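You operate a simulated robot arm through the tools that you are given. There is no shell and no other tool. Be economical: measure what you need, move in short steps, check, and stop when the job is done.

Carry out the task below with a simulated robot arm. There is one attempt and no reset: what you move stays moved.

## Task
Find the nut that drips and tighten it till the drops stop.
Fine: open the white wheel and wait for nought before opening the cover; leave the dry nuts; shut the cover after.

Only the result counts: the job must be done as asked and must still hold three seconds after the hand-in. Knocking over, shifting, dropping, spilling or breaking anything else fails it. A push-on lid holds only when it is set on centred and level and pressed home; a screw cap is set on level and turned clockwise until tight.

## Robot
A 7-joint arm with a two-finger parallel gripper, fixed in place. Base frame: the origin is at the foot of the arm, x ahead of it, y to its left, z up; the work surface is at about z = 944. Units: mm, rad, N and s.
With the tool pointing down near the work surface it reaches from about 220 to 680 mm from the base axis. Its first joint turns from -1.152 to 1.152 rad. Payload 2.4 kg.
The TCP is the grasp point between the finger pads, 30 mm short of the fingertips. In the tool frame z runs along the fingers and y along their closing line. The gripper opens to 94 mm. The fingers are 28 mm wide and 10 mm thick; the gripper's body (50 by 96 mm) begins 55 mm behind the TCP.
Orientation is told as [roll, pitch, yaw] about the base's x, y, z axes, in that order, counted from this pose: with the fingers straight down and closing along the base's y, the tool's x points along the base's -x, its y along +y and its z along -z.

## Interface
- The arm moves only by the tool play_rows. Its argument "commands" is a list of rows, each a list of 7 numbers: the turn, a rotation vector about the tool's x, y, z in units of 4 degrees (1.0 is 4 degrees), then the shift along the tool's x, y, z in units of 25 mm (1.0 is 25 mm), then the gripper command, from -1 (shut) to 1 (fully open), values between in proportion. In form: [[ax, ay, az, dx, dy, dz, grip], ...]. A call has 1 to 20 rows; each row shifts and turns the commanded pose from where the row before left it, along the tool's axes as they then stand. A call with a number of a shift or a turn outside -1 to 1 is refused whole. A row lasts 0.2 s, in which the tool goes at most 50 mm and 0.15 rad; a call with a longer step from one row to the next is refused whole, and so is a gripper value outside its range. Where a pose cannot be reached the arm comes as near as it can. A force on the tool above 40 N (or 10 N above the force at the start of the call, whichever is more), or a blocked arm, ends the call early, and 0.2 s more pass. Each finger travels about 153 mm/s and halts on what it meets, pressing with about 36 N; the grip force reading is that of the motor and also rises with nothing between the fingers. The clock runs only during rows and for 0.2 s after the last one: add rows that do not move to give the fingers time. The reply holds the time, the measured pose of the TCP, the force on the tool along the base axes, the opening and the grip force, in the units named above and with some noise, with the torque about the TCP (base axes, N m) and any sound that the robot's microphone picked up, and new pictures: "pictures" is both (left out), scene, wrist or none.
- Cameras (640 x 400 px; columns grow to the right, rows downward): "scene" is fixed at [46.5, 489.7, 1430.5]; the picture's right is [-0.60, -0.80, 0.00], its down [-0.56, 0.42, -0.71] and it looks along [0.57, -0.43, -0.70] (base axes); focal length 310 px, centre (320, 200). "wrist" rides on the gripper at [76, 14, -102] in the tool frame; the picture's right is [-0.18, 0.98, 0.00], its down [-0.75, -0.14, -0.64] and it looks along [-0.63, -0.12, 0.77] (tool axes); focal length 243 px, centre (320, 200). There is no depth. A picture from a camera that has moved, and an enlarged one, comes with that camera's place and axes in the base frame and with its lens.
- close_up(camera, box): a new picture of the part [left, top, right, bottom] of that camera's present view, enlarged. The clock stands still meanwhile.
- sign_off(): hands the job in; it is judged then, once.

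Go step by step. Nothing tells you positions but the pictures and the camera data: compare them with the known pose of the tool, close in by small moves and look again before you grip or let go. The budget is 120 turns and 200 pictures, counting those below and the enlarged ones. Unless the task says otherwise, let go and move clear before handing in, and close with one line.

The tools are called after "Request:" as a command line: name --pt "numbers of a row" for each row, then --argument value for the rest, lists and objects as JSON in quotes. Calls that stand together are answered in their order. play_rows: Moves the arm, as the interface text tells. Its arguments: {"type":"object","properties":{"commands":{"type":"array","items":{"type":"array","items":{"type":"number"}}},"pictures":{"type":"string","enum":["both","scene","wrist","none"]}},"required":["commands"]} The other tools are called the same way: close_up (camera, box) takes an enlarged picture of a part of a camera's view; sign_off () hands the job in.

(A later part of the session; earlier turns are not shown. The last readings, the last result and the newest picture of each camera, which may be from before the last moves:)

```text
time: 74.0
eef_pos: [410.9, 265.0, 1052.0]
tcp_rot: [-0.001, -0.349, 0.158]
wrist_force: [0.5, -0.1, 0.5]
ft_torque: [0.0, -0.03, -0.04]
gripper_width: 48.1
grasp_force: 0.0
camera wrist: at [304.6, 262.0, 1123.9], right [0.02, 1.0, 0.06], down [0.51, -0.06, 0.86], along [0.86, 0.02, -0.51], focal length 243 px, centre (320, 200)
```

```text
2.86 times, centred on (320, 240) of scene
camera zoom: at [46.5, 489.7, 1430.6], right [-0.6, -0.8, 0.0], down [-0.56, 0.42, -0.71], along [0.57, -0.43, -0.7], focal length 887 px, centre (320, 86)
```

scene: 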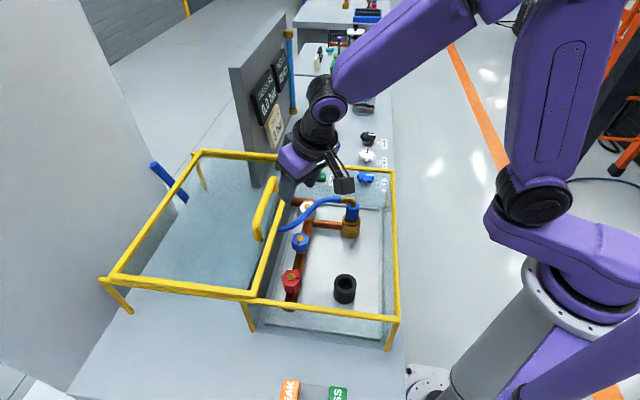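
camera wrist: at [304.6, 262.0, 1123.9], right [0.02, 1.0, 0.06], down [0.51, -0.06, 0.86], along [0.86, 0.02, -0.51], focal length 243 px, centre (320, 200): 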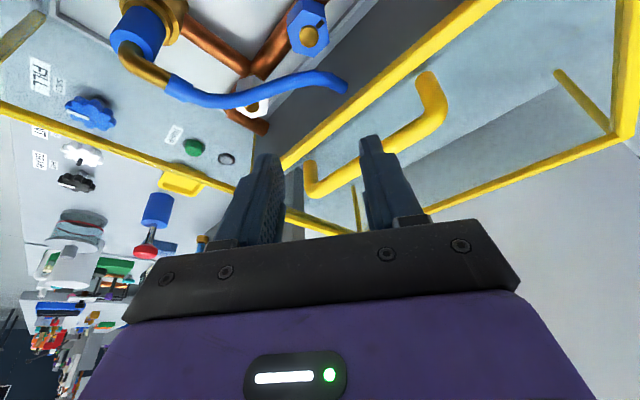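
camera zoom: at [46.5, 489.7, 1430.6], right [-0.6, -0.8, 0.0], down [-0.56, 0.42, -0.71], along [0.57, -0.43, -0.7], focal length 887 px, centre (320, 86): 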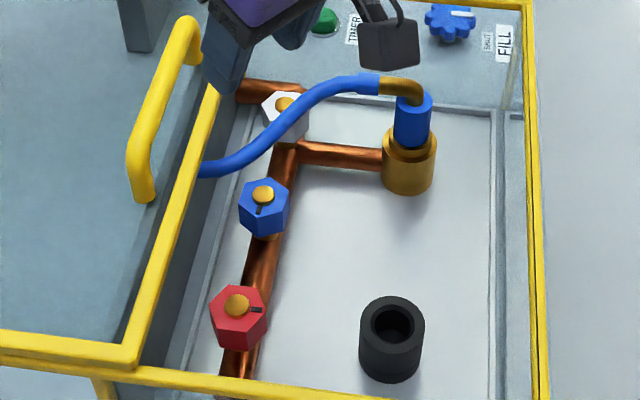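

The leak is dry and the other nuts are untouched. Now I straighten the tool, turn back to the handle's alignment, and go above the handle.

Request:
play_rows --pt "0 1 0 0 0 0 0.2" --pt "0 1 0 0 0 0 0.2" --pt "0 1 0 0 0 0 0.2" --pt "0 1 0 0 0 0 0.2" --pt "0 1 0 0 0 -0.6 0.2" --pt "0 0 1 0 0 -0.6 0.2" --pt "0 0 1 0 0 0 0.2" --pt "0 0 1 0 0 0 0.2" --pt "0 0 1 0 0 0 0.2" --pt "0 0 1 0 0 0 0.2" --pt "0 0 1 0 0 0 0.2" --pt "0 0 1 0 0 0 0.2" --pt "0 0 1 0 0 0 0.2" --pt "0 0 1 0 0 0 0.2" --pt "0 0 1 0 0 0 0.2" --pt "0 0 1 0 0 0 0.2" --pt "0 0 1 0 0 0 0.2" --pt "0 0 1 0 0 0 0.2" --pt "0 0 0.5 0 0 0 0.2" --pt "0 0 0 0 0 0 0.2" --pictures "none"

Request:
play_rows --pt "0 0 0 -0.21 1 0 0.2" --pt "0 0 0 -0.22 1 0 0.2" --pt "0 0 0 -0.22 1.0 0 0.2" --pt "0 0 0 0 0.08 0.5 0.2" --pt "0 0 0 0 0 0 0.2"

```text
time: 78.2
eef_pos: [411.0, 263.5, 1060.4]
tcp_rot: [0.217, -0.183, -0.738]
wrist_force: [-0.1, -0.5, 0.0]
ft_torque: [-0.01, 0.0, -0.01]
gripper_width: 56.6
grasp_force: 0.0
out of reach, approached as far as the arm can: row 1, 2, 3, 4, 5, 6
```

```text
time: 79.4
eef_pos: [423.5, 301.9, 1056.8]
tcp_rot: [0.221, -0.185, -0.74]
wrist_force: [-0.6, -0.6, -0.8]
ft_torque: [-0.01, 0.03, -0.05]
gripper_width: 56.6
grasp_force: 0.1
out of reach, approached as far as the arm can: row 1, 2, 3
camera wrist: at [347.8, 358.3, 1143.8], right [0.75, 0.61, 0.24], down [0.28, -0.63, 0.72], along [0.6, -0.48, -0.64], focal length 243 px, centre (320, 200)
```

scene: 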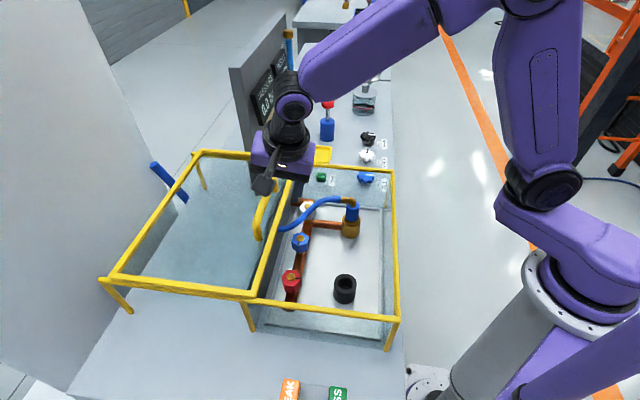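
wrist: 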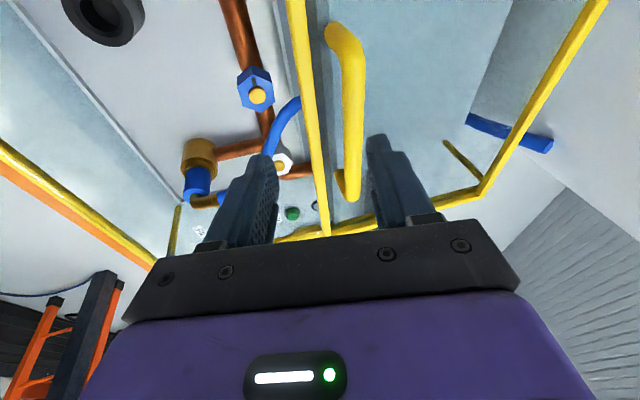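

A few straightening rows were out of reach, so the tool is still tilted about 16°. I compute the correction and level it here, well above the handle.

Request:
play_rows --pt "0.77 0.69 0 0 0 0 0.2" --pt "0.77 0.69 0 0 0 0 0.2" --pt "0.77 0.69 0 0 0 0 0.2" --pt "0.77 0.69 0 0 0 0 0.2" --pt "0 0 0 0 0 0 0.2"

```text
time: 80.6
eef_pos: [423.3, 302.0, 1054.8]
tcp_rot: [0.222, -0.186, -0.739]
wrist_force: [-0.2, 0.2, -0.7]
ft_torque: [-0.03, 0.02, 0.01]
gripper_width: 56.3
grasp_force: 0.1
out of reach, approached as far as the arm can: row 1, 2, 3, 4
camera wrist: at [347.8, 358.2, 1144.0], right [0.75, 0.61, 0.24], down [0.28, -0.63, 0.72], along [0.6, -0.48, -0.64], focal length 243 px, centre (320, 200)
```

scene: 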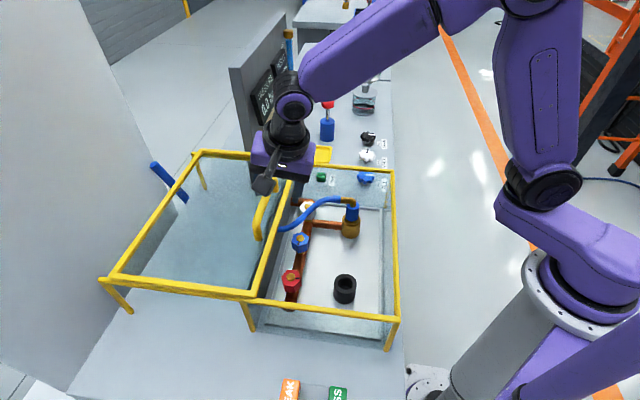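
wrist: 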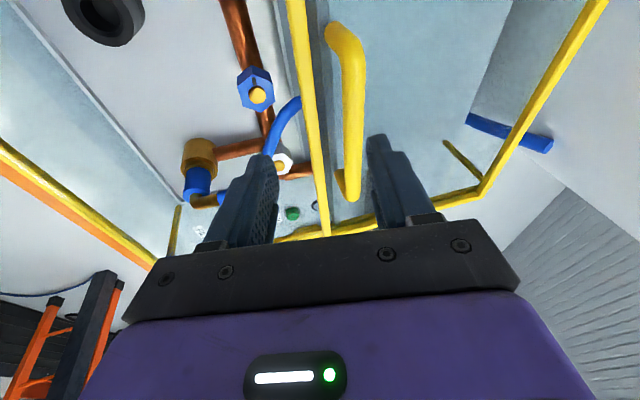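

The arm is against a joint limit here. I back the tool toward the middle of its range, then level it.

Request:
play_rows --pt "0 0 0 -0.08 -0.9 -0.32 0.2" --pt "0 0 0 -0.08 -0.9 -0.32 0.2" --pt "0 0 0 -0.08 -0.9 -0.32 0.2" --pt "0 0 0 -0.08 -0.9 -0.32 0.2" --pt "0 0 0 -0.08 -0.9 -0.32 0.2" --pt "0 0 0 -0.08 -0.9 -0.32 0.2" --pt "0.77 0.69 0 0 0 0 0.2" --pt "0.77 0.69 0 0 0 0 0.2" --pt "0.77 0.69 0 0 0 0 0.2" --pt "0.77 0.69 0 0 0 0 0.2" --pt "0 0 0 0 0 0 0.2" --pictures "scene"

```text
time: 83.0
eef_pos: [330.2, 191.5, 1073.9]
tcp_rot: [0.202, -0.174, -0.736]
wrist_force: [-0.4, -0.7, 0.8]
ft_torque: [0.04, -0.01, 0.01]
gripper_width: 56.4
grasp_force: 0.1
out of reach, approached as far as the arm can: row 7, 8, 9, 10
```

scene: 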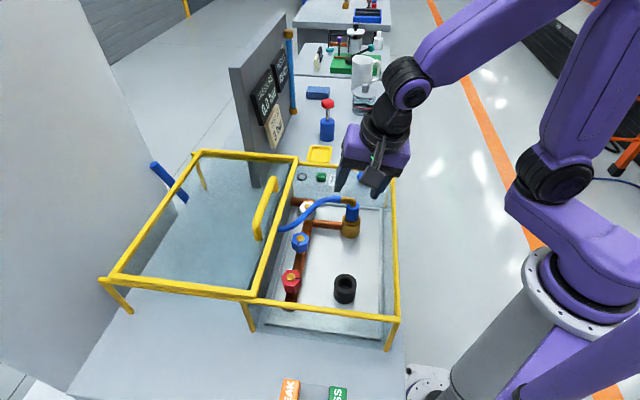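

Still against a wrist limit, so I unwind: turn counter-clockwise about the vertical as on the way in, then level.

Request:
play_rows --pt "-0.18 0.212 -0.954 0 0 0 0.2" --pt "-0.18 0.212 -0.954 0 0 0 0.2" --pt "-0.18 0.212 -0.954 0 0 0 0.2" --pt "-0.18 0.212 -0.954 0 0 0 0.2" --pt "-0.18 0.212 -0.954 0 0 0 0.2" --pt "-0.18 0.212 -0.954 0 0 0 0.2" --pt "-0.18 0.212 -0.954 0 0 0 0.2" --pt "-0.18 0.212 -0.954 0 0 0 0.2" --pt "-0.18 0.212 -0.954 0 0 0 0.2" --pt "-0.18 0.212 -0.954 0 0 0 0.2" --pt "-0.18 0.212 -0.954 0 0 0 0.2" --pt "-0.18 0.212 -0.954 0 0 0 0.2" --pt "-0.18 0.212 -0.954 0 0 0 0.2" --pt "-0.18 0.212 -0.954 0 0 0 0.2" --pt "0.77 0.69 0 0 0 0 0.2" --pt "0.77 0.69 0 0 0 0 0.2" --pt "0.77 0.69 0 0 0 0 0.2" --pt "0.77 0.69 0 0 0 0 0.2" --pt "0 0 0 0 0 0 0.2" --pictures "both"

```text
time: 87.0
eef_pos: [175.0, 251.3, 1022.1]
tcp_rot: [0.216, -0.172, 0.162]
wrist_force: [0.4, 0.4, 0.7]
ft_torque: [0.0, 0.0, -0.03]
gripper_width: 56.4
grasp_force: 0.0
out of reach, approached as far as the arm can: row 2, 3, 4, 5, 6, 7, 8, 9, 10, 11, 12, 13, 14, 15, 16, 17, 18
camera wrist: at [85.3, 227.8, 1111.8], right [-0.01, 0.97, 0.24], down [0.68, -0.17, 0.72], along [0.74, 0.17, -0.66], focal length 243 px, centre (320, 200)
```

scene: 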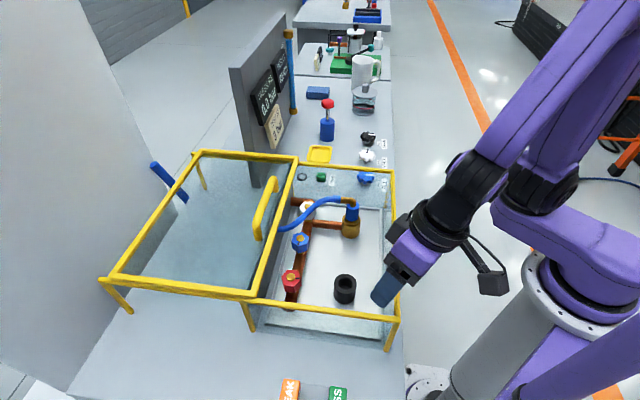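
wrist: 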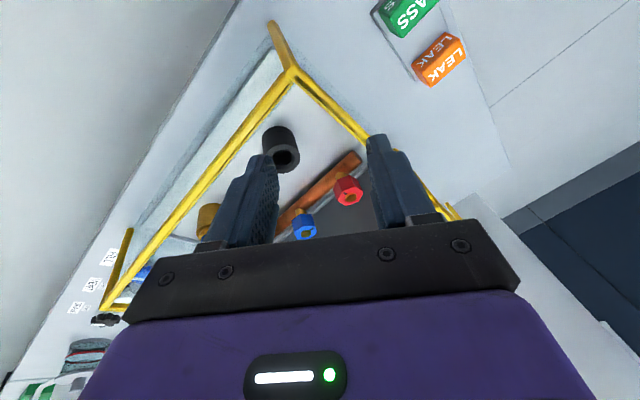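

The limit dragged the position aside. I move up to the open starting area first, clear of everything, without rotating.

Request:
play_rows --pt "0 0 0 -0.2 -0.1 -1 0.2" --pt "0 0 0 -0.81 -0.42 -0.86 0.2" --pt "0 0 0 -0.81 -0.42 -0.86 0.2" --pt "0 0 0 -0.81 -0.42 -0.86 0.2" --pt "0 0 0 -0.81 -0.42 -0.86 0.2" --pt "0 0 0 -0.81 -0.42 0 0.2" --pt "0 0 0 0 0 0 0.2" --pictures "none"

Request:
play_rows --pt "0 0 -1 0 0 0 0.2" --pt "0 0 -1 0 0 0 0.2" --pt "0 0 0 0 0 0 0.2" --pictures "scene"

```text
time: 88.6
eef_pos: [176.7, 247.0, 1024.7]
tcp_rot: [0.216, -0.175, 0.163]
wrist_force: [0.5, 0.5, 0.8]
ft_torque: [-0.01, 0.01, -0.01]
gripper_width: 56.3
grasp_force: 0.0
out of reach, approached as far as the arm can: row 1, 2, 3, 4, 5, 6
```

```text
time: 89.4
eef_pos: [176.7, 247.5, 1024.1]
tcp_rot: [0.19, -0.202, 0.302]
wrist_force: [-0.7, 0.3, 0.2]
ft_torque: [-0.02, 0.0, 0.01]
gripper_width: 56.4
grasp_force: 0.0
```

scene: 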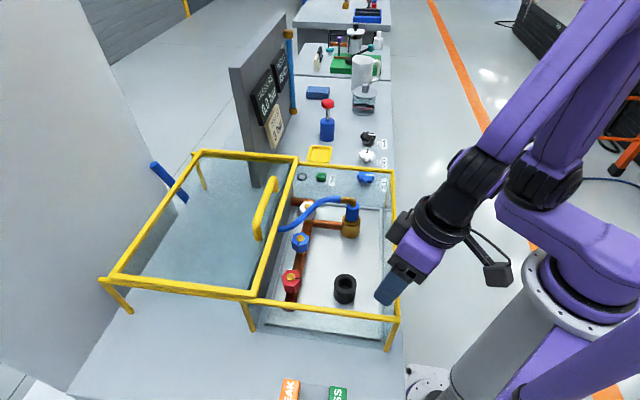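

Spin works but that translation was refused, so I probe with small outward moves to see which direction is free.

Request:
play_rows --pt "0 0 0 -0.4 0 0 0.2" --pt "0 0 0 -0.4 0 0 0.2" --pt "0 0 0 0 0 0 0.2" --pictures "none"

Request:
play_rows --pt "0 0 0 0 -0.4 0 0.2" --pt "0 0 0 0 -0.4 0 0.2" --pt "0 0 0 0 0 0 0.2" --pictures "none"

Request:
play_rows --pt "0 -0.5 0 0 0 0 0.2" --pt "0 -0.5 0 0 0 0 0.2" --pt "0 0 0 0 0 0 0.2" --pictures "none"

Request:
play_rows --pt "-0.5 0 0 0 0 0 0.2" --pt "-0.5 0 0 0 0 0 0.2" --pt "0 0 0 0 0 0 0.2" --pictures "none"

```text
time: 90.2
eef_pos: [178.3, 254.7, 1022.3]
tcp_rot: [0.189, -0.201, 0.302]
wrist_force: [0.3, -0.5, 0.6]
ft_torque: [-0.02, 0.0, 0.01]
gripper_width: 56.3
grasp_force: 0.1
out of reach, approached as far as the arm can: row 1, 2
```

```text
time: 91.0
eef_pos: [184.6, 234.2, 1017.3]
tcp_rot: [0.19, -0.202, 0.301]
wrist_force: [0.2, -0.8, 0.8]
ft_torque: [0.02, -0.01, 0.01]
gripper_width: 56.3
grasp_force: 0.1
```

```text
time: 91.8
eef_pos: [185.4, 234.2, 1018.0]
tcp_rot: [0.195, -0.268, 0.288]
wrist_force: [0.6, -0.3, -0.3]
ft_torque: [0.03, -0.01, -0.04]
gripper_width: 56.3
grasp_force: 0.1
```

```text
time: 92.6
eef_pos: [185.0, 234.9, 1017.4]
tcp_rot: [0.266, -0.27, 0.288]
wrist_force: [-1.0, -0.8, 0.9]
ft_torque: [0.03, 0.0, 0.0]
gripper_width: 56.5
grasp_force: 0.0
```

More lean and moving toward -y are free, which suggests the first joint sits near its limit. I swing toward -y and up, then level there.

Request:
play_rows --pt "0 0 0 0 -1 -0.5 0.2" --pt "0 0 0 0 -1 -0.5 0.2" --pt "0 0 0 0 -1 -0.5 0.2" --pt "0 0 0 0 -1 -0.5 0.2" --pt "0 0 0 0 -1 -0.5 0.2" --pt "0 0 0 0 -1 -0.5 0.2" --pt "0 0 0 0 -1 -0.5 0.2" --pt "0 0 0 0 -1 -0.5 0.2" --pt "0 0 0 0 0 0 0.2" --pictures "scene"

```text
time: 94.6
eef_pos: [175.6, 130.8, 1011.9]
tcp_rot: [0.258, -0.277, 0.286]
wrist_force: [0.1, -0.5, -0.2]
ft_torque: [-0.01, -0.02, -0.01]
gripper_width: 56.5
grasp_force: 0.0
out of reach, approached as far as the arm can: row 3, 4, 5, 6, 7, 8
```

scene: 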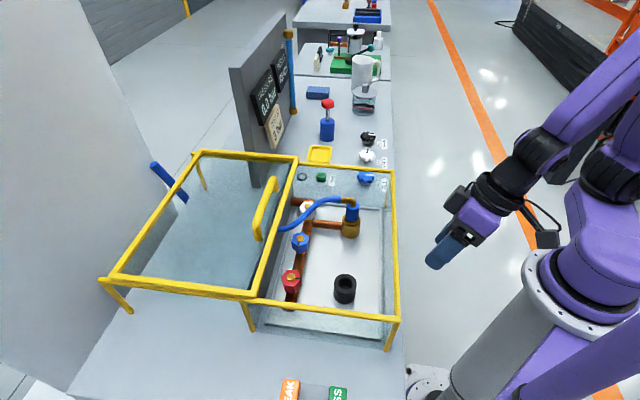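

Now it is simply folded close to its base. I move outward and up from here.

Request:
play_rows --pt "0 0 0 -0.88 -0.28 -0.31 0.2" --pt "0 0 0 -0.88 -0.28 -0.31 0.2" --pt "0 0 0 -0.88 -0.28 -0.31 0.2" --pt "0 0 0 -0.88 -0.28 -0.31 0.2" --pt "0 0 0 -0.88 -0.28 -0.31 0.2" --pt "0 0 0 -0.88 -0.28 -0.31 0.2" --pt "0 0 0 -0.88 -0.28 -0.31 0.2" --pt "0 0 0 0 0 0 0.2" --pictures "scene"

```text
time: 96.4
eef_pos: [212.8, 164.1, 1010.7]
tcp_rot: [0.26, -0.277, 0.283]
wrist_force: [0.0, -0.9, -0.2]
ft_torque: [0.01, 0.02, 0.03]
gripper_width: 56.5
grasp_force: 0.2
out of reach, approached as far as the arm can: row 1, 2, 3, 4, 5, 6, 7
```

scene: 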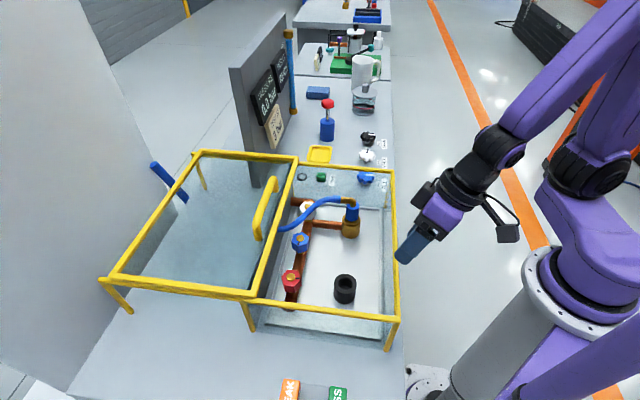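

Orientation constraint is pinning it. I lean the fingers further outward by about 24°, which was free, and then move out.

Request:
play_rows --pt "-0.35 -0.92 -0.14 0 0 0 0.2" --pt "-0.35 -0.92 -0.14 0 0 0 0.2" --pt "-0.35 -0.92 -0.14 0 0 0 0.2" --pt "-0.35 -0.92 -0.14 0 0 0 0.2" --pt "-0.35 -0.92 -0.14 0 0 0 0.2" --pt "-0.35 -0.92 -0.14 0 0 0 0.2" --pt "0 0 0 0 0 -1 0.2" --pt "0 0 0 0 0 -1 0.2" --pt "0 0 0 0 0 -1 0.2" --pt "0 0 0 0 0 0 0.2" --pictures "scene"

```text
time: 98.6
eef_pos: [202.1, 128.3, 1072.0]
tcp_rot: [0.311, -0.496, 0.254]
wrist_force: [-0.2, -0.3, 0.7]
ft_torque: [-0.01, 0.02, -0.03]
gripper_width: 56.6
grasp_force: 0.1
out of reach, approached as far as the arm can: row 3, 5, 8
```

scene: 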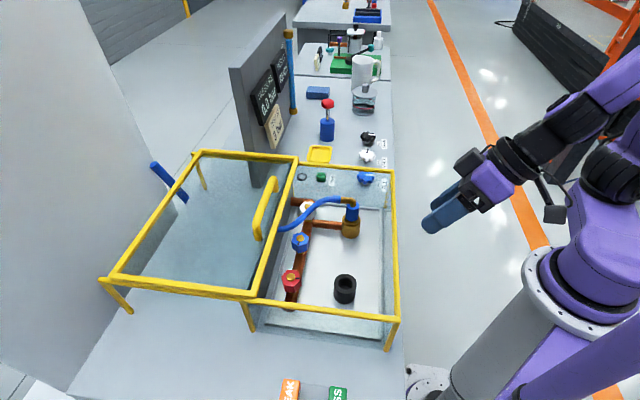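

That freed it; height is up to 1072. Now outward.

Request:
play_rows --pt "0 0 0 -0.89 -0.23 0.02 0.2" --pt "0 0 0 -0.89 -0.23 0.02 0.2" --pt "0 0 0 -0.89 -0.23 0.02 0.2" --pt "0 0 0 -0.89 -0.23 0.02 0.2" --pt "0 0 0 -0.89 -0.23 0.02 0.2" --pt "0 0 0 -0.89 -0.23 0.02 0.2" --pt "0 0 0 -0.89 -0.23 0.02 0.2" --pt "0 0 0 0 0 0 0.2" --pictures "scene"

```text
time: 100.4
eef_pos: [269.8, 146.3, 1095.9]
tcp_rot: [0.311, -0.496, 0.252]
wrist_force: [0.8, 0.0, 0.0]
ft_torque: [0.01, -0.02, 0.02]
gripper_width: 56.5
grasp_force: 0.0
out of reach, approached as far as the arm can: row 3, 4, 5, 6, 7
```

scene: 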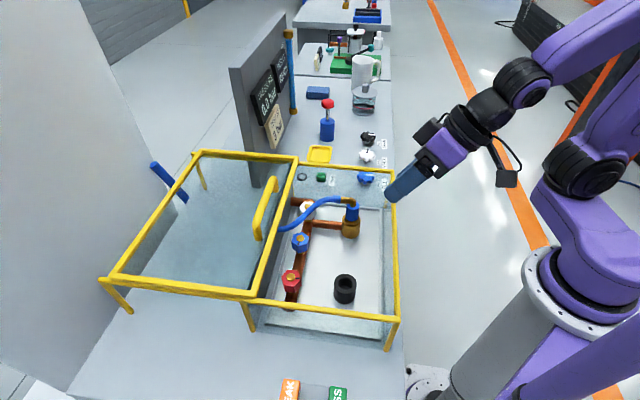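

The hand is nearly in line with the forearm, so the wrist is at its straight limit and must be bent round sideways. I test which side tilt is free.

Request:
play_rows --pt "1 0 0 0 0 0 0.2" --pt "1 0 0 0 0 0 0.2" --pt "0 0 0 0 0 0 0.2" --pictures "none"

Request:
play_rows --pt "0 1 0 0 0 0 0.2" --pt "0 1 0 0 0 0 0.2" --pt "0 0 0 0 0 0 0.2" --pictures "none"

Request:
play_rows --pt "-1 0 0 0 0 0 0.2" --pt "-1 0 0 0 0 0 0.2" --pt "0 0 0 0 0 0 0.2" --pictures "none"

```text
time: 101.2
eef_pos: [267.9, 146.6, 1096.0]
tcp_rot: [0.17, -0.498, 0.251]
wrist_force: [0.4, 0.2, -0.8]
ft_torque: [0.01, 0.0, 0.0]
gripper_width: 56.5
grasp_force: 0.1
```

```text
time: 102.0
eef_pos: [256.8, 176.1, 1100.2]
tcp_rot: [0.16, -0.359, 0.277]
wrist_force: [-0.3, 0.2, -0.6]
ft_torque: [-0.01, -0.01, 0.01]
gripper_width: 56.5
grasp_force: 0.0
out of reach, approached as far as the arm can: row 2
```

```text
time: 102.8
eef_pos: [235.9, 179.7, 1090.3]
tcp_rot: [0.231, -0.36, 0.278]
wrist_force: [0.1, 0.0, 0.0]
ft_torque: [0.03, 0.03, 0.02]
gripper_width: 56.4
grasp_force: 0.0
out of reach, approached as far as the arm can: row 1, 2
```

Tilting with +ax is free. I go well to that side, bring the pitch level, then come back in roll.

Request:
play_rows --pt "1 0 0 0 0 0 0.2" --pt "1 0 0 0 0 0 0.2" --pt "1 0 0 0 0 0 0.2" --pt "1 0 0 0 0 0 0.2" --pt "1 0 0 0 0 0 0.2" --pt "1 0 0 0 0 0 0.2" --pt "1 0 0 0 0 0 0.2" --pt "1 0 0 0 0 0 0.2" --pt "0 0 0 0 0 0 0.2" --pictures "none"

Request:
play_rows --pt "0 1 0 0 0 0 0.2" --pt "0 1 0 0 0 0 0.2" --pt "0 1 0 0 0 0 0.2" --pt "0 1 0 0 0 0 0.2" --pt "0 0 0 0 0 0 0.2" --pictures "scene"

```text
time: 104.8
eef_pos: [236.0, 180.0, 1090.7]
tcp_rot: [-0.327, -0.36, 0.275]
wrist_force: [-0.6, 0.3, -0.4]
ft_torque: [0.01, -0.01, -0.01]
gripper_width: 56.1
grasp_force: 0.2
```

```text
time: 106.0
eef_pos: [244.2, 178.9, 1092.7]
tcp_rot: [-0.309, -0.139, 0.202]
wrist_force: [-0.9, 0.0, 0.1]
ft_torque: [-0.04, 0.0, -0.02]
gripper_width: 56.8
grasp_force: 0.1
out of reach, approached as far as the arm can: row 4
```

scene: 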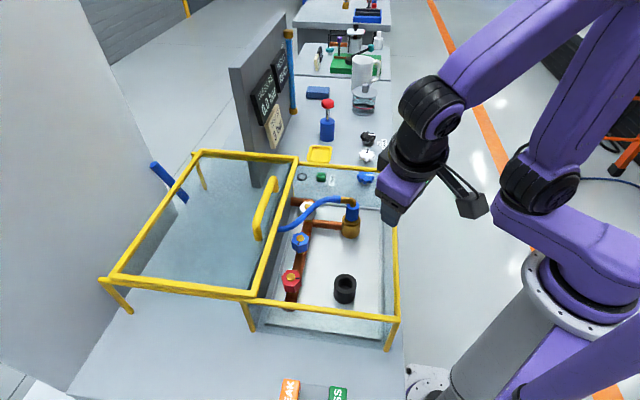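

The wrist is bent properly again. A bit further round the same way, then back to level.

Request:
play_rows --pt "1 0 0 0 0 0 0.2" --pt "1 0 0 0 0 0 0.2" --pt "1 0 0 0 0 0 0.2" --pt "0 1 0 0 0 0 0.2" --pt "0 1 0 0 0 0 0.2" --pt "0 1 0 0 0 0 0.2" --pt "0 0 0 0 0 0 0.2" --pictures "none"

Request:
play_rows --pt "-1 0 0 0 0 0 0.2" --pt "-1 0 0 0 0 0 0.2" --pt "-1 0 0 0 0 0 0.2" --pt "-1 0 0 0 0 0 0.2" --pt "-1 0 0 0 0 0 0.2" --pt "0 0 0 0 0 0 0.2" --pictures "scene"

```text
time: 107.6
eef_pos: [238.1, 179.8, 1090.7]
tcp_rot: [-0.519, 0.052, 0.105]
wrist_force: [-0.1, -0.7, -0.7]
ft_torque: [-0.03, 0.05, -0.01]
gripper_width: 56.3
grasp_force: 0.0
```

```text
time: 109.0
eef_pos: [236.2, 176.8, 1091.7]
tcp_rot: [-0.377, 0.09, 0.084]
wrist_force: [0.9, -0.3, 0.3]
ft_torque: [-0.02, 0.01, 0.03]
gripper_width: 56.4
grasp_force: 0.0
out of reach, approached as far as the arm can: row 3, 4, 5
```

scene: 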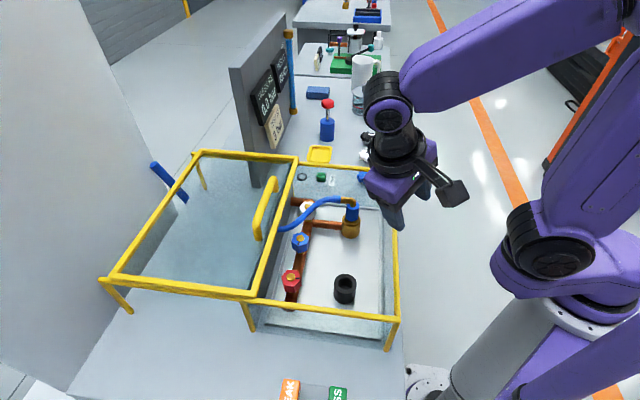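

Continuing round: more pitch first, then roll back, then pitch back.

Request:
play_rows --pt "0 1 0 0 0 0 0.2" --pt "0 1 0 0 0 0 0.2" --pt "0 1 0 0 0 0 0.2" --pt "0 1 0 0 0 0 0.2" --pt "0 1 0 0 0 0 0.2" --pt "-1 0 0 0 0 0 0.2" --pt "-1 0 0 0 0 0 0.2" --pt "-1 0 0 0 0 0 0.2" --pt "-1 0 0 0 0 0 0.2" --pt "-1 0 0 0 0 0 0.2" --pt "0 0 0 0 0 0 0.2" --pictures "scene"

```text
time: 111.4
eef_pos: [250.8, 63.8, 1064.0]
tcp_rot: [-0.282, 0.41, -0.052]
wrist_force: [-0.4, 0.2, -0.1]
ft_torque: [-0.05, 0.0, -0.02]
gripper_width: 56.5
grasp_force: 0.1
out of reach, approached as far as the arm can: row 1, 2, 3, 4, 5, 6, 7, 8, 9, 10
```

scene: 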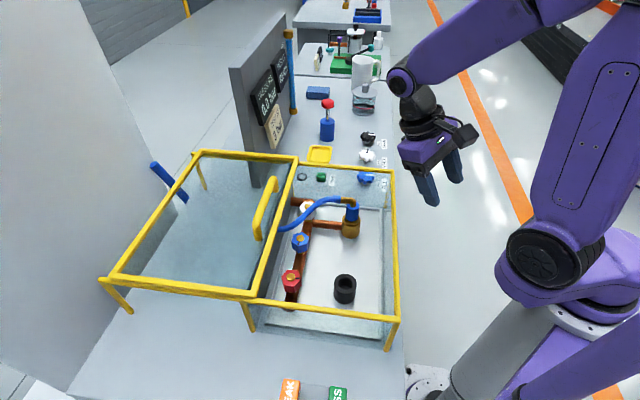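

That looks like the normal posture again. Now I level from here.

Request:
play_rows --pt "-0.57 -0.82 0 0 0 0 0.2" --pt "-0.57 -0.82 0 0 0 0 0.2" --pt "-0.57 -0.82 0 0 0 0 0.2" --pt "-0.57 -0.82 0 0 0 0 0.2" --pt "-0.57 -0.82 0 0 0 0 0.2" --pt "-0.57 -0.82 0 0 0 0 0.2" --pt "-0.57 -0.82 0 0 0 0 0.2" --pt "0 0 0 0 0 0 0.2" --pictures "scene"

```text
time: 113.2
eef_pos: [249.3, 61.3, 995.3]
tcp_rot: [-0.157, 0.114, -0.01]
wrist_force: [0.4, -0.5, 0.0]
ft_torque: [-0.01, 0.05, 0.02]
gripper_width: 56.4
grasp_force: 0.1
out of reach, approached as far as the arm can: row 1, 2, 3, 4, 5, 6, 7
```

scene: 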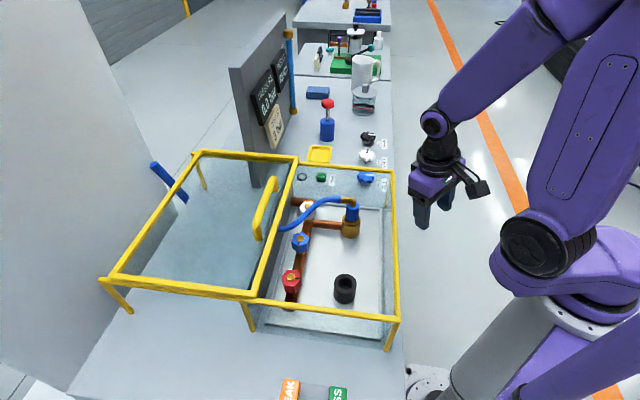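

Nearly level. I go up and outward a little, then finish levelling.

Request:
play_rows --pt "0 0 0 0 0 -1 0.2" --pt "0 0 0 0 0 -1 0.2" --pt "0 0 0 0 0 -1 0.2" --pt "0 0 0 -0.5 0 -1 0.2" --pt "0 0 0 -1 0 0 0.2" --pt "0 0 0 -1 0 0 0.2" --pt "0 0 0 0 0 0 0.2" --pictures "none"

Request:
play_rows --pt "-1 0 0 0 0 0 0.2" --pt "-1 0 0 0 0 0 0.2" --pt "0 -1 0 0 0 0 0.2" --pt "0 -0.6 0 0 0 0 0.2" --pt "0 0 0 0 0 0 0.2" --pictures "scene"

```text
time: 114.8
eef_pos: [306.4, 47.7, 978.9]
tcp_rot: [-0.151, 0.114, -0.006]
wrist_force: [-0.6, -0.4, -0.4]
ft_torque: [-0.01, 0.01, -0.02]
gripper_width: 56.3
grasp_force: 0.0
out of reach, approached as far as the arm can: row 1, 2, 3, 4, 5, 6
```

```text
time: 116.0
eef_pos: [306.3, 48.2, 979.3]
tcp_rot: [-0.149, 0.003, 0.011]
wrist_force: [0.0, -1.8, -0.9]
ft_torque: [-0.02, 0.01, 0.02]
gripper_width: 56.3
grasp_force: 0.0
out of reach, approached as far as the arm can: row 1, 2
```

scene: 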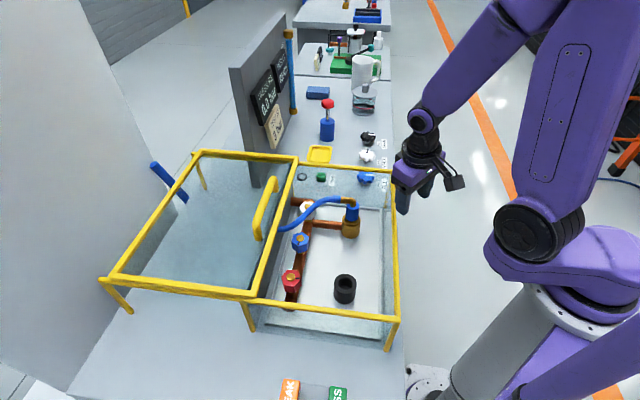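

Only roll −0.15 remains. I try yaw and sideways moves to see what frees it.

Request:
play_rows --pt "0 0 1 0 0 0 0.2" --pt "0 0 1 0 0 0 0.2" --pt "0 0 1 0 0 0 0.2" --pt "0 0 1 0 0 0 0.2" --pt "0 0 0 0 0 0 0.2" --pictures "none"

Request:
play_rows --pt "0 0 0 0 -1 0 0.2" --pt "0 0 0 0 -1 0 0.2" --pt "0 0 0 0 0 0 0.2" --pictures "none"

Request:
play_rows --pt "0 0 0 0 0 -0.5 0.2" --pt "0 0 0 0 0 -0.5 0.2" --pt "0 0 0 0 0 0 0.2" --pictures "none"

```text
time: 117.2
eef_pos: [305.6, 48.7, 979.5]
tcp_rot: [-0.145, -0.037, -0.268]
wrist_force: [-0.9, 0.8, 0.6]
ft_torque: [0.02, -0.01, 0.0]
gripper_width: 56.4
grasp_force: 0.1
```

```text
time: 118.0
eef_pos: [291.5, 2.3, 985.6]
tcp_rot: [-0.145, -0.036, -0.265]
wrist_force: [0.4, 0.6, 0.6]
ft_torque: [-0.02, 0.02, 0.0]
gripper_width: 56.5
grasp_force: 0.0
```

```text
time: 118.8
eef_pos: [291.8, 4.5, 1004.4]
tcp_rot: [-0.146, -0.039, -0.266]
wrist_force: [0.3, -0.7, 0.0]
ft_torque: [-0.01, 0.03, 0.03]
gripper_width: 56.4
grasp_force: 0.1
out of reach, approached as far as the arm can: row 2
```

Moving toward −y frees the upward motion. I go further that way and up, then level.

Request:
play_rows --pt "0 0 0 0 -1 -0.3 0.2" --pt "0 0 0 0 -1 -0.5 0.2" --pt "0 0 0 0 -1 -0.5 0.2" --pt "0 0 0 -0.3 -1 -0.5 0.2" --pt "0 0 0 -0.3 -1 -0.5 0.2" --pt "0 0 0 -0.3 -1 -0.5 0.2" --pt "0 0 0 0 0 0 0.2" --pictures "none"

Request:
play_rows --pt "-1 0 0 0 0 0 0.2" --pt "-1 0 0 0 0 0 0.2" --pt "0 0 0 0 0 -1 0.2" --pt "0 0 0 0 0 -1 0.2" --pt "0 0 0 0 0 0 0.2" --pictures "scene"

```text
time: 120.4
eef_pos: [309.6, -125.5, 1027.4]
tcp_rot: [-0.175, -0.04, -0.263]
wrist_force: [-0.3, -0.7, 0.7]
ft_torque: [0.0, 0.0, -0.01]
gripper_width: 56.5
grasp_force: 0.0
out of reach, approached as far as the arm can: row 1, 2, 3, 4, 5, 6
```

```text
time: 121.6
eef_pos: [309.3, -118.1, 1055.4]
tcp_rot: [-0.201, -0.046, -0.262]
wrist_force: [-0.3, 1.0, -0.7]
ft_torque: [-0.01, -0.01, 0.0]
gripper_width: 56.3
grasp_force: 0.3
out of reach, approached as far as the arm can: row 1, 2, 3, 4
```

scene: 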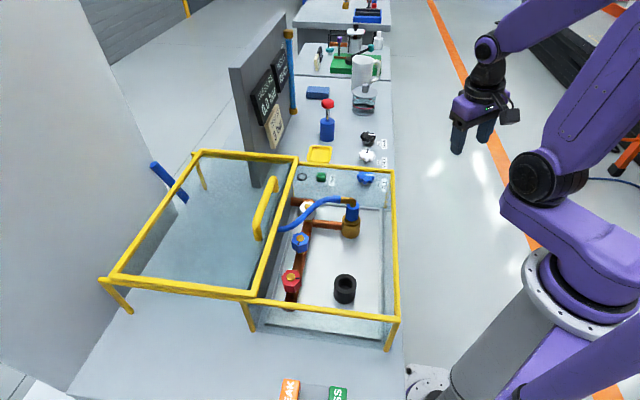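

Roll is stuck at about −0.2, always on the same side. A little extra tilt that way is harmless for dragging the cover, so I unbind with +ax, set the yaw for the handle, and test the way out.

Request:
play_rows --pt "1 0 0 0 0 0 0.2" --pt "1 0 0 0 0 0 0.2" --pt "0 0 1 0 0 0 0.2" --pt "0 0 1 0 0 0 0.2" --pt "0 0 1 0 0 0 0.2" --pt "0 0 0 0 0 -1 0.2" --pt "0 0 0 0 0 -1 0.2" --pt "0 0 0 0 0 0 0.2" --pictures "none"

Request:
play_rows --pt "0 0 0 -1 0 0 0.2" --pt "0 0 0 -1 0 0 0.2" --pt "0 0 0 -1 0 0 0.2" --pt "0 0 0 -1 0 0 0.2" --pt "0 0 0 0 0 0 0.2" --pictures "none"

Request:
play_rows --pt "-1 0 0 0 0 0 0.2" --pt "-1 0 0 0 0 0 0.2" --pt "-1 0 0 0 0 0 0.2" --pt "-1 0 0 0 0 0 0.2" --pt "0 0 0 0 0 0 0.2" --pictures "scene"

```text
time: 123.4
eef_pos: [312.3, -101.5, 1100.3]
tcp_rot: [-0.298, -0.104, -0.463]
wrist_force: [-0.3, 0.7, -0.1]
ft_torque: [0.01, 0.0, -0.02]
gripper_width: 56.2
grasp_force: 0.0
```

```text
time: 124.6
eef_pos: [401.9, -146.3, 1111.3]
tcp_rot: [-0.299, -0.102, -0.465]
wrist_force: [0.1, 0.1, 0.1]
ft_torque: [-0.03, -0.02, 0.02]
gripper_width: 56.1
grasp_force: 0.0
```

```text
time: 125.8
eef_pos: [400.9, -145.3, 1111.6]
tcp_rot: [-0.229, -0.102, -0.464]
wrist_force: [0.3, -0.2, 0.1]
ft_torque: [0.01, 0.04, 0.01]
gripper_width: 56.4
grasp_force: 0.1
out of reach, approached as far as the arm can: row 2, 3, 4
```

scene: 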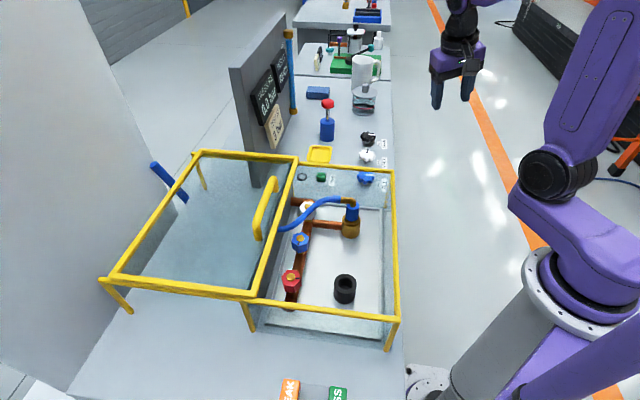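

With a bit of tilt the arm moves freely. I set yaw −0.785 with a small extra tilt, then head back toward the handle in stages.

Request:
play_rows --pt "1 0 0 0 0 0 0.2" --pt "0 0 1 0 0 0 0.2" --pt "0 0 1 0 0 0 0.2" --pt "0 0 1 0 0 0 0.2" --pt "0 0 1 0 0 0 0.2" --pt "0 0 1 0 0 0 0.2" --pt "0 0 0 0 0.8 0 0.2" --pt "0 0 0 0 1 0 0.2" --pt "0 0 0 0 1 0 0.2" --pt "0 0 0 0 1 0 0.2" --pt "0 0 0 0 0 0 0.2" --pictures "none"

```text
time: 128.2
eef_pos: [472.0, -86.1, 1085.8]
tcp_rot: [-0.249, -0.2, -0.805]
wrist_force: [0.4, -0.8, -0.4]
ft_torque: [0.02, 0.0, -0.01]
gripper_width: 56.4
grasp_force: 0.3
```

Free so far. Now across to the handle, staying high.

Request:
play_rows --pt "0 0 0 0.91 0.86 -0.37 0.2" --pt "0 0 0 0.91 0.86 -0.37 0.2" --pt "0 0 0 0.91 0.86 -0.37 0.2" --pt "0 0 0 0.91 0.86 -0.37 0.2" --pt "0 0 0 0.91 0.86 -0.37 0.2" --pt "0 0 0 0.91 0.86 -0.37 0.2" --pt "0 0 0 0 0 0 0.2" --pictures "none"

Request:
play_rows --pt "-1 0 0 0 0 0 0.2" --pt "-1 0 0 0 0 0 0.2" --pt "0 0 0 0 0 0 0.2" --pictures "both"

```text
time: 129.8
eef_pos: [476.3, 112.2, 1084.6]
tcp_rot: [-0.247, -0.199, -0.806]
wrist_force: [1.1, -0.7, -0.4]
ft_torque: [0.01, 0.0, 0.03]
gripper_width: 56.5
grasp_force: 0.0
```

```text
time: 130.6
eef_pos: [474.9, 111.7, 1083.1]
tcp_rot: [-0.178, -0.198, -0.804]
wrist_force: [-0.2, 0.3, 0.3]
ft_torque: [0.03, 0.03, 0.02]
gripper_width: 56.5
grasp_force: 0.0
out of reach, approached as far as the arm can: row 2
camera wrist: at [433.8, 200.9, 1166.0], right [0.85, 0.52, -0.13], down [0.4, -0.46, 0.79], along [0.35, -0.72, -0.59], focal length 243 px, centre (320, 200)
```

scene: 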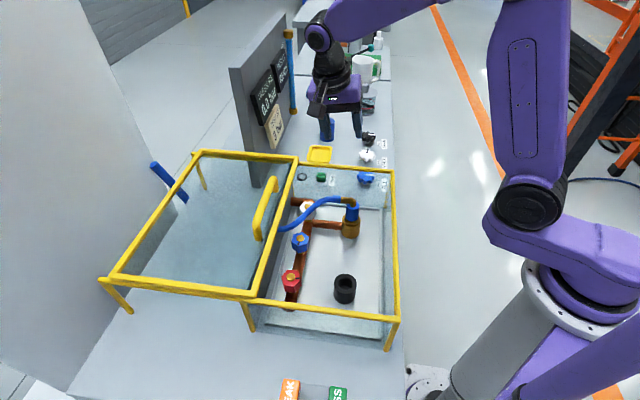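
wrist: 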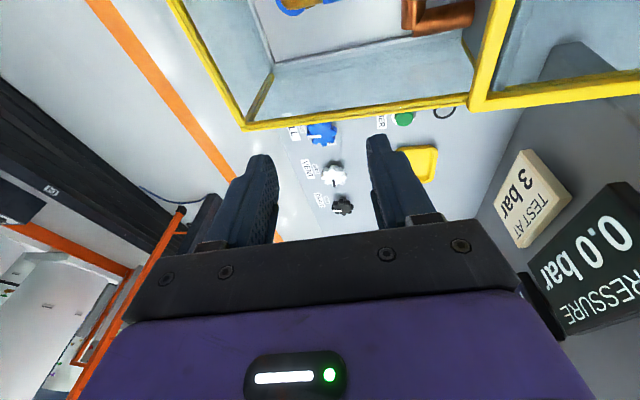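

Good mobility. I continue the remaining 190 mm to above the handle.

Request:
play_rows --pt "1 0 0 0 0 0 0.2" --pt "0 0 0 0.91 0.86 -0.37 0.2" --pt "0 0 0 0.91 0.86 -0.37 0.2" --pt "0 0 0 0.91 0.86 -0.37 0.2" --pt "0 0 0 0.91 0.86 -0.37 0.2" --pt "0 0 0 0.91 0.86 -0.37 0.2" --pt "0 0 0 0.91 0.86 -0.37 0.2" --pt "0 0 0 0 0 0 0.2" --pictures "both"

```text
time: 132.4
eef_pos: [471.1, 224.1, 1077.8]
tcp_rot: [-0.247, -0.2, -0.805]
wrist_force: [-0.2, 0.6, -0.3]
ft_torque: [-0.03, 0.04, -0.01]
gripper_width: 56.4
grasp_force: 0.0
out of reach, approached as far as the arm can: row 5, 6, 7
camera wrist: at [435.5, 319.9, 1157.6], right [0.84, 0.5, -0.2], down [0.44, -0.42, 0.79], along [0.31, -0.76, -0.57], focal length 243 px, centre (320, 200)
```

scene: 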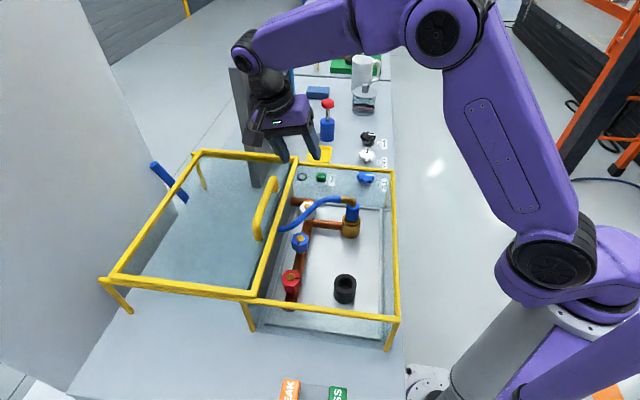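
wrist: 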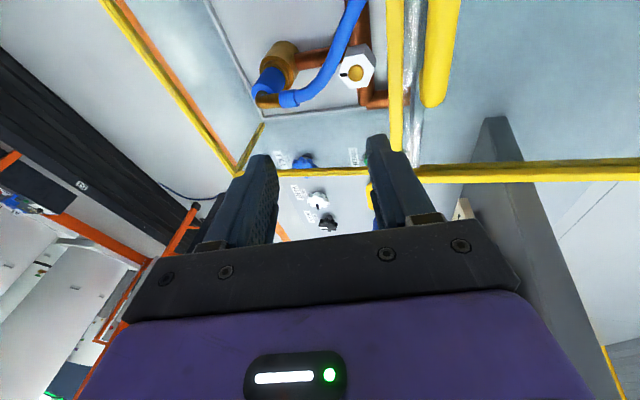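

It stalls near y = 224. The near end of the handle bar, around (527, 258), may still be in reach, so I try toward that.

Request:
play_rows --pt "0.5 0 0 -0.15 0.87 -0.19 0.2" --pt "0.5 0 0 -0.15 0.87 -0.19 0.2" --pt "0 0 0 -0.15 0.87 -0.19 0.2" --pt "0 0 0 0 0 0 0.2" --pictures "scene"

```text
time: 133.4
eef_pos: [530.1, 264.0, 1076.2]
tcp_rot: [-0.318, -0.197, -0.806]
wrist_force: [0.3, 0.1, 0.3]
ft_torque: [0.02, -0.02, 0.0]
gripper_width: 56.1
grasp_force: 0.2
```

scene: 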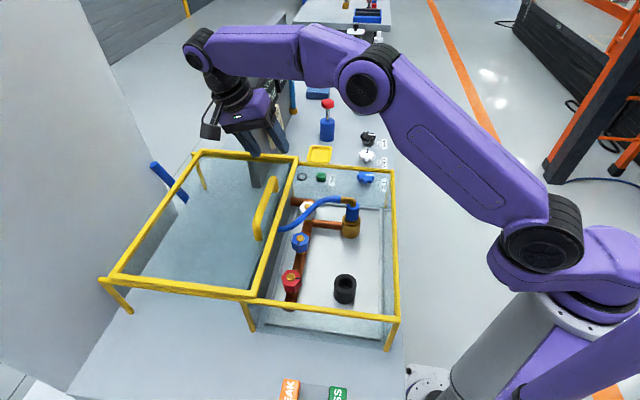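

Fully reached. I shift toward the bar's straight part and lower a bit, then look.

Request:
play_rows --pt "0 0 0 0.68 0.02 0.5 0.2" --pt "0 0 0 0.68 0.02 0.5 0.2" --pt "0 0 0 0 0 0 0.2" --pictures "both"

Request:
close_up --camera "scene" --box '[180, 80, 320, 260]'

```text
time: 134.2
eef_pos: [510.1, 276.6, 1053.7]
tcp_rot: [-0.316, -0.201, -0.802]
wrist_force: [-0.5, -0.4, -0.3]
ft_torque: [0.0, -0.02, 0.0]
gripper_width: 56.4
grasp_force: 0.0
out of reach, approached as far as the arm can: row 2
camera wrist: at [479.5, 375.4, 1129.6], right [0.84, 0.47, -0.26], down [0.47, -0.39, 0.79], along [0.27, -0.79, -0.55], focal length 243 px, centre (320, 200)
```

scene: 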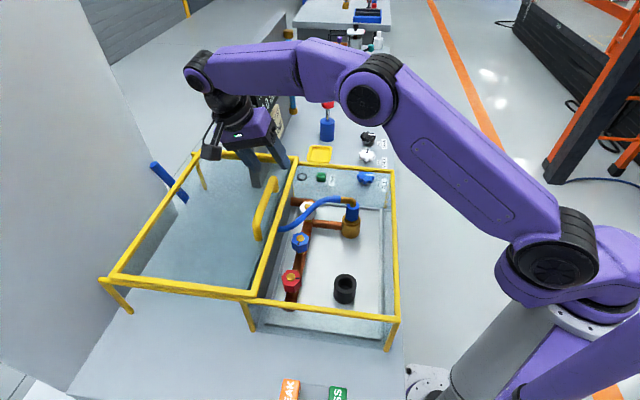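
wrist: 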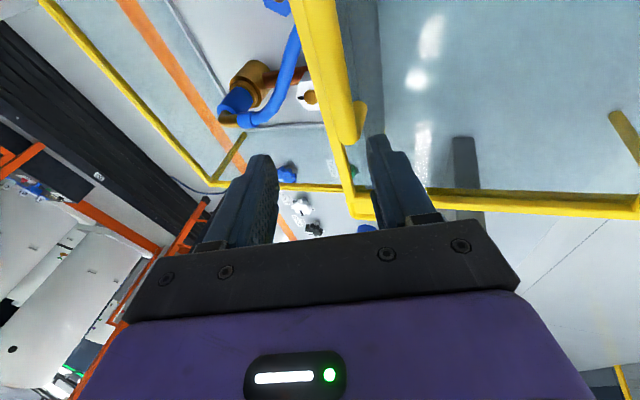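

```text
2.22 times, centred on (250, 170) of scene
camera zoom: at [46.5, 489.7, 1430.5], right [-0.6, -0.8, 0.0], down [-0.56, 0.42, -0.71], along [0.57, -0.43, -0.7], focal length 690 px, centre (476, 267)
```

zoom: 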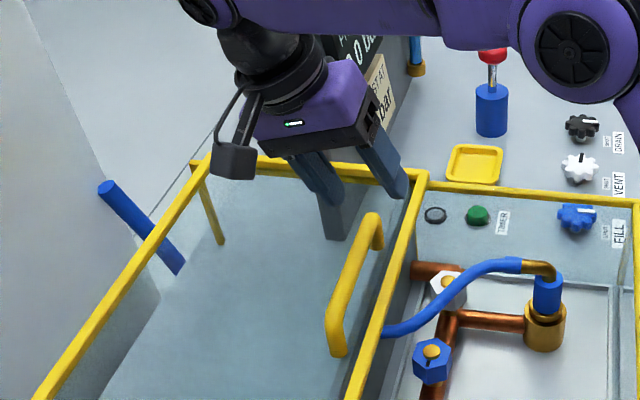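

The bar's near end is just ahead. I add a touch of tilt for freedom, shift along the bar and lower halfway.

Request:
play_rows --pt "0.5 0 0 0.3 0.2 0.2 0.2" --pt "0.5 0 0 0.4 0.2 0.35 0.2" --pt "0 0 0 0.2 0.15 0.35 0.2" --pt "0 0 0 0 0 0 0.2" --pictures "wrist"

Request:
close_up --camera "scene" --box '[180, 80, 320, 260]'

```text
time: 135.2
eef_pos: [503.2, 291.7, 1022.2]
tcp_rot: [-0.389, -0.198, -0.805]
wrist_force: [-1.0, 0.1, 0.9]
ft_torque: [0.03, 0.0, -0.02]
gripper_width: 56.2
grasp_force: 0.0
camera wrist: at [476.4, 394.4, 1095.8], right [0.83, 0.45, -0.33], down [0.5, -0.36, 0.78], along [0.23, -0.82, -0.53], focal length 243 px, centre (320, 200)
```

wrist: 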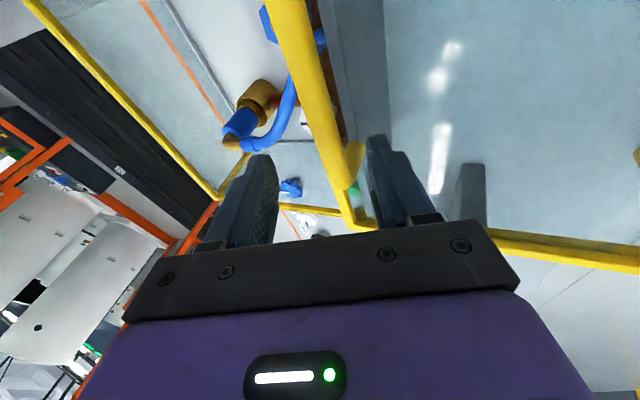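

```text
2.22 times, centred on (250, 170) of scene
camera zoom: at [46.5, 489.7, 1430.5], right [-0.6, -0.8, 0.0], down [-0.56, 0.42, -0.71], along [0.57, -0.43, -0.7], focal length 690 px, centre (476, 267)
```

zoom: 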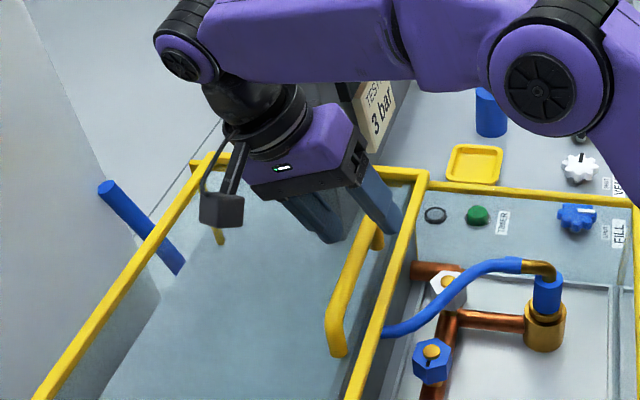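

The bar is between the fingers. Lower 14 mm more and close on it.

Request:
play_rows --pt "0 0 0 0.055 0.1 0.255 0" --pt "0 0 0 0.055 0.1 0.255 -0.1" --pt "0 0 0 0 0 0 -0.5" --pt "0 0 0 0 0 0 -1" --pt "0 0 0 0 0 0 -1" --pictures "wrist"

Request:
close_up --camera "scene" --box '[180, 80, 320, 260]'

```text
time: 136.4
eef_pos: [500.9, 292.3, 1007.5]
tcp_rot: [-0.39, -0.198, -0.8]
wrist_force: [0.7, -0.8, -8.6]
ft_torque: [0.25, 0.13, 1.57]
gripper_width: 18.2
grasp_force: 44.9
camera wrist: at [475.4, 394.8, 1081.0], right [0.83, 0.45, -0.33], down [0.51, -0.36, 0.78], along [0.23, -0.82, -0.53], focal length 243 px, centre (320, 200)
```

wrist: 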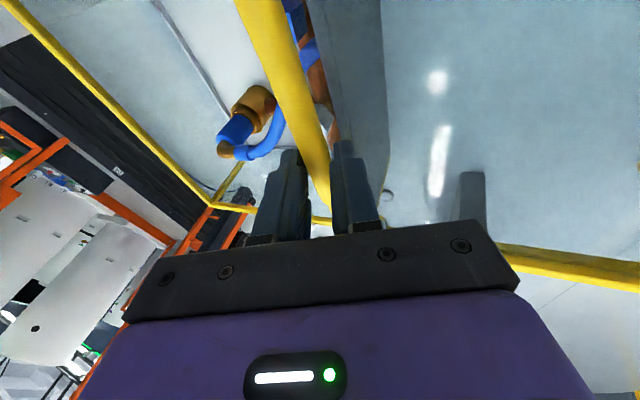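

```text
2.22 times, centred on (250, 170) of scene
camera zoom: at [46.7, 489.7, 1430.5], right [-0.6, -0.8, 0.0], down [-0.56, 0.42, -0.71], along [0.57, -0.43, -0.7], focal length 690 px, centre (476, 267)
```

zoom: 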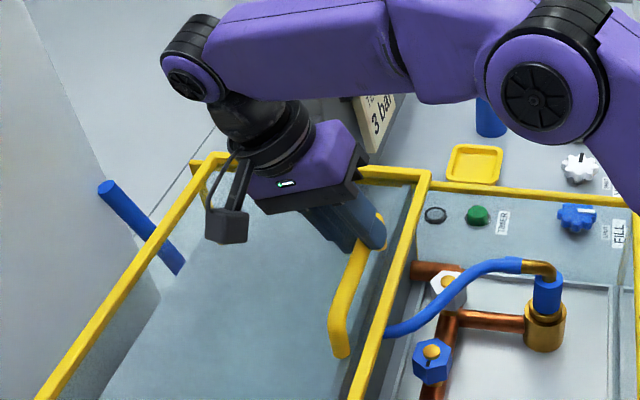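

Held. Now I drag the cover back toward the arm, level in height, in short stretches.

Request:
play_rows --pt "0 0 0 -0.004 -0.28 0.115 -1" --pt "0 0 0 -0.008 -0.554 0.229 -1" --pt "0 0 0 -0.008 -0.554 0.229 -1" --pt "0 0 0 -0.008 -0.554 0.229 -1" --pt "0 0 0 0 0 0 -1" --pictures "scene"

```text
time: 137.6
eef_pos: [464.6, 255.1, 1006.7]
tcp_rot: [-0.39, -0.197, -0.802]
wrist_force: [-1.6, 2.2, -27.5]
ft_torque: [0.17, -0.3, 1.62]
gripper_width: 18.0
grasp_force: 45.3
```

scene: 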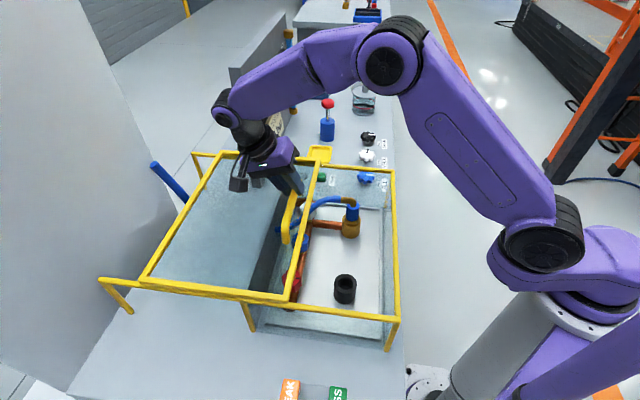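

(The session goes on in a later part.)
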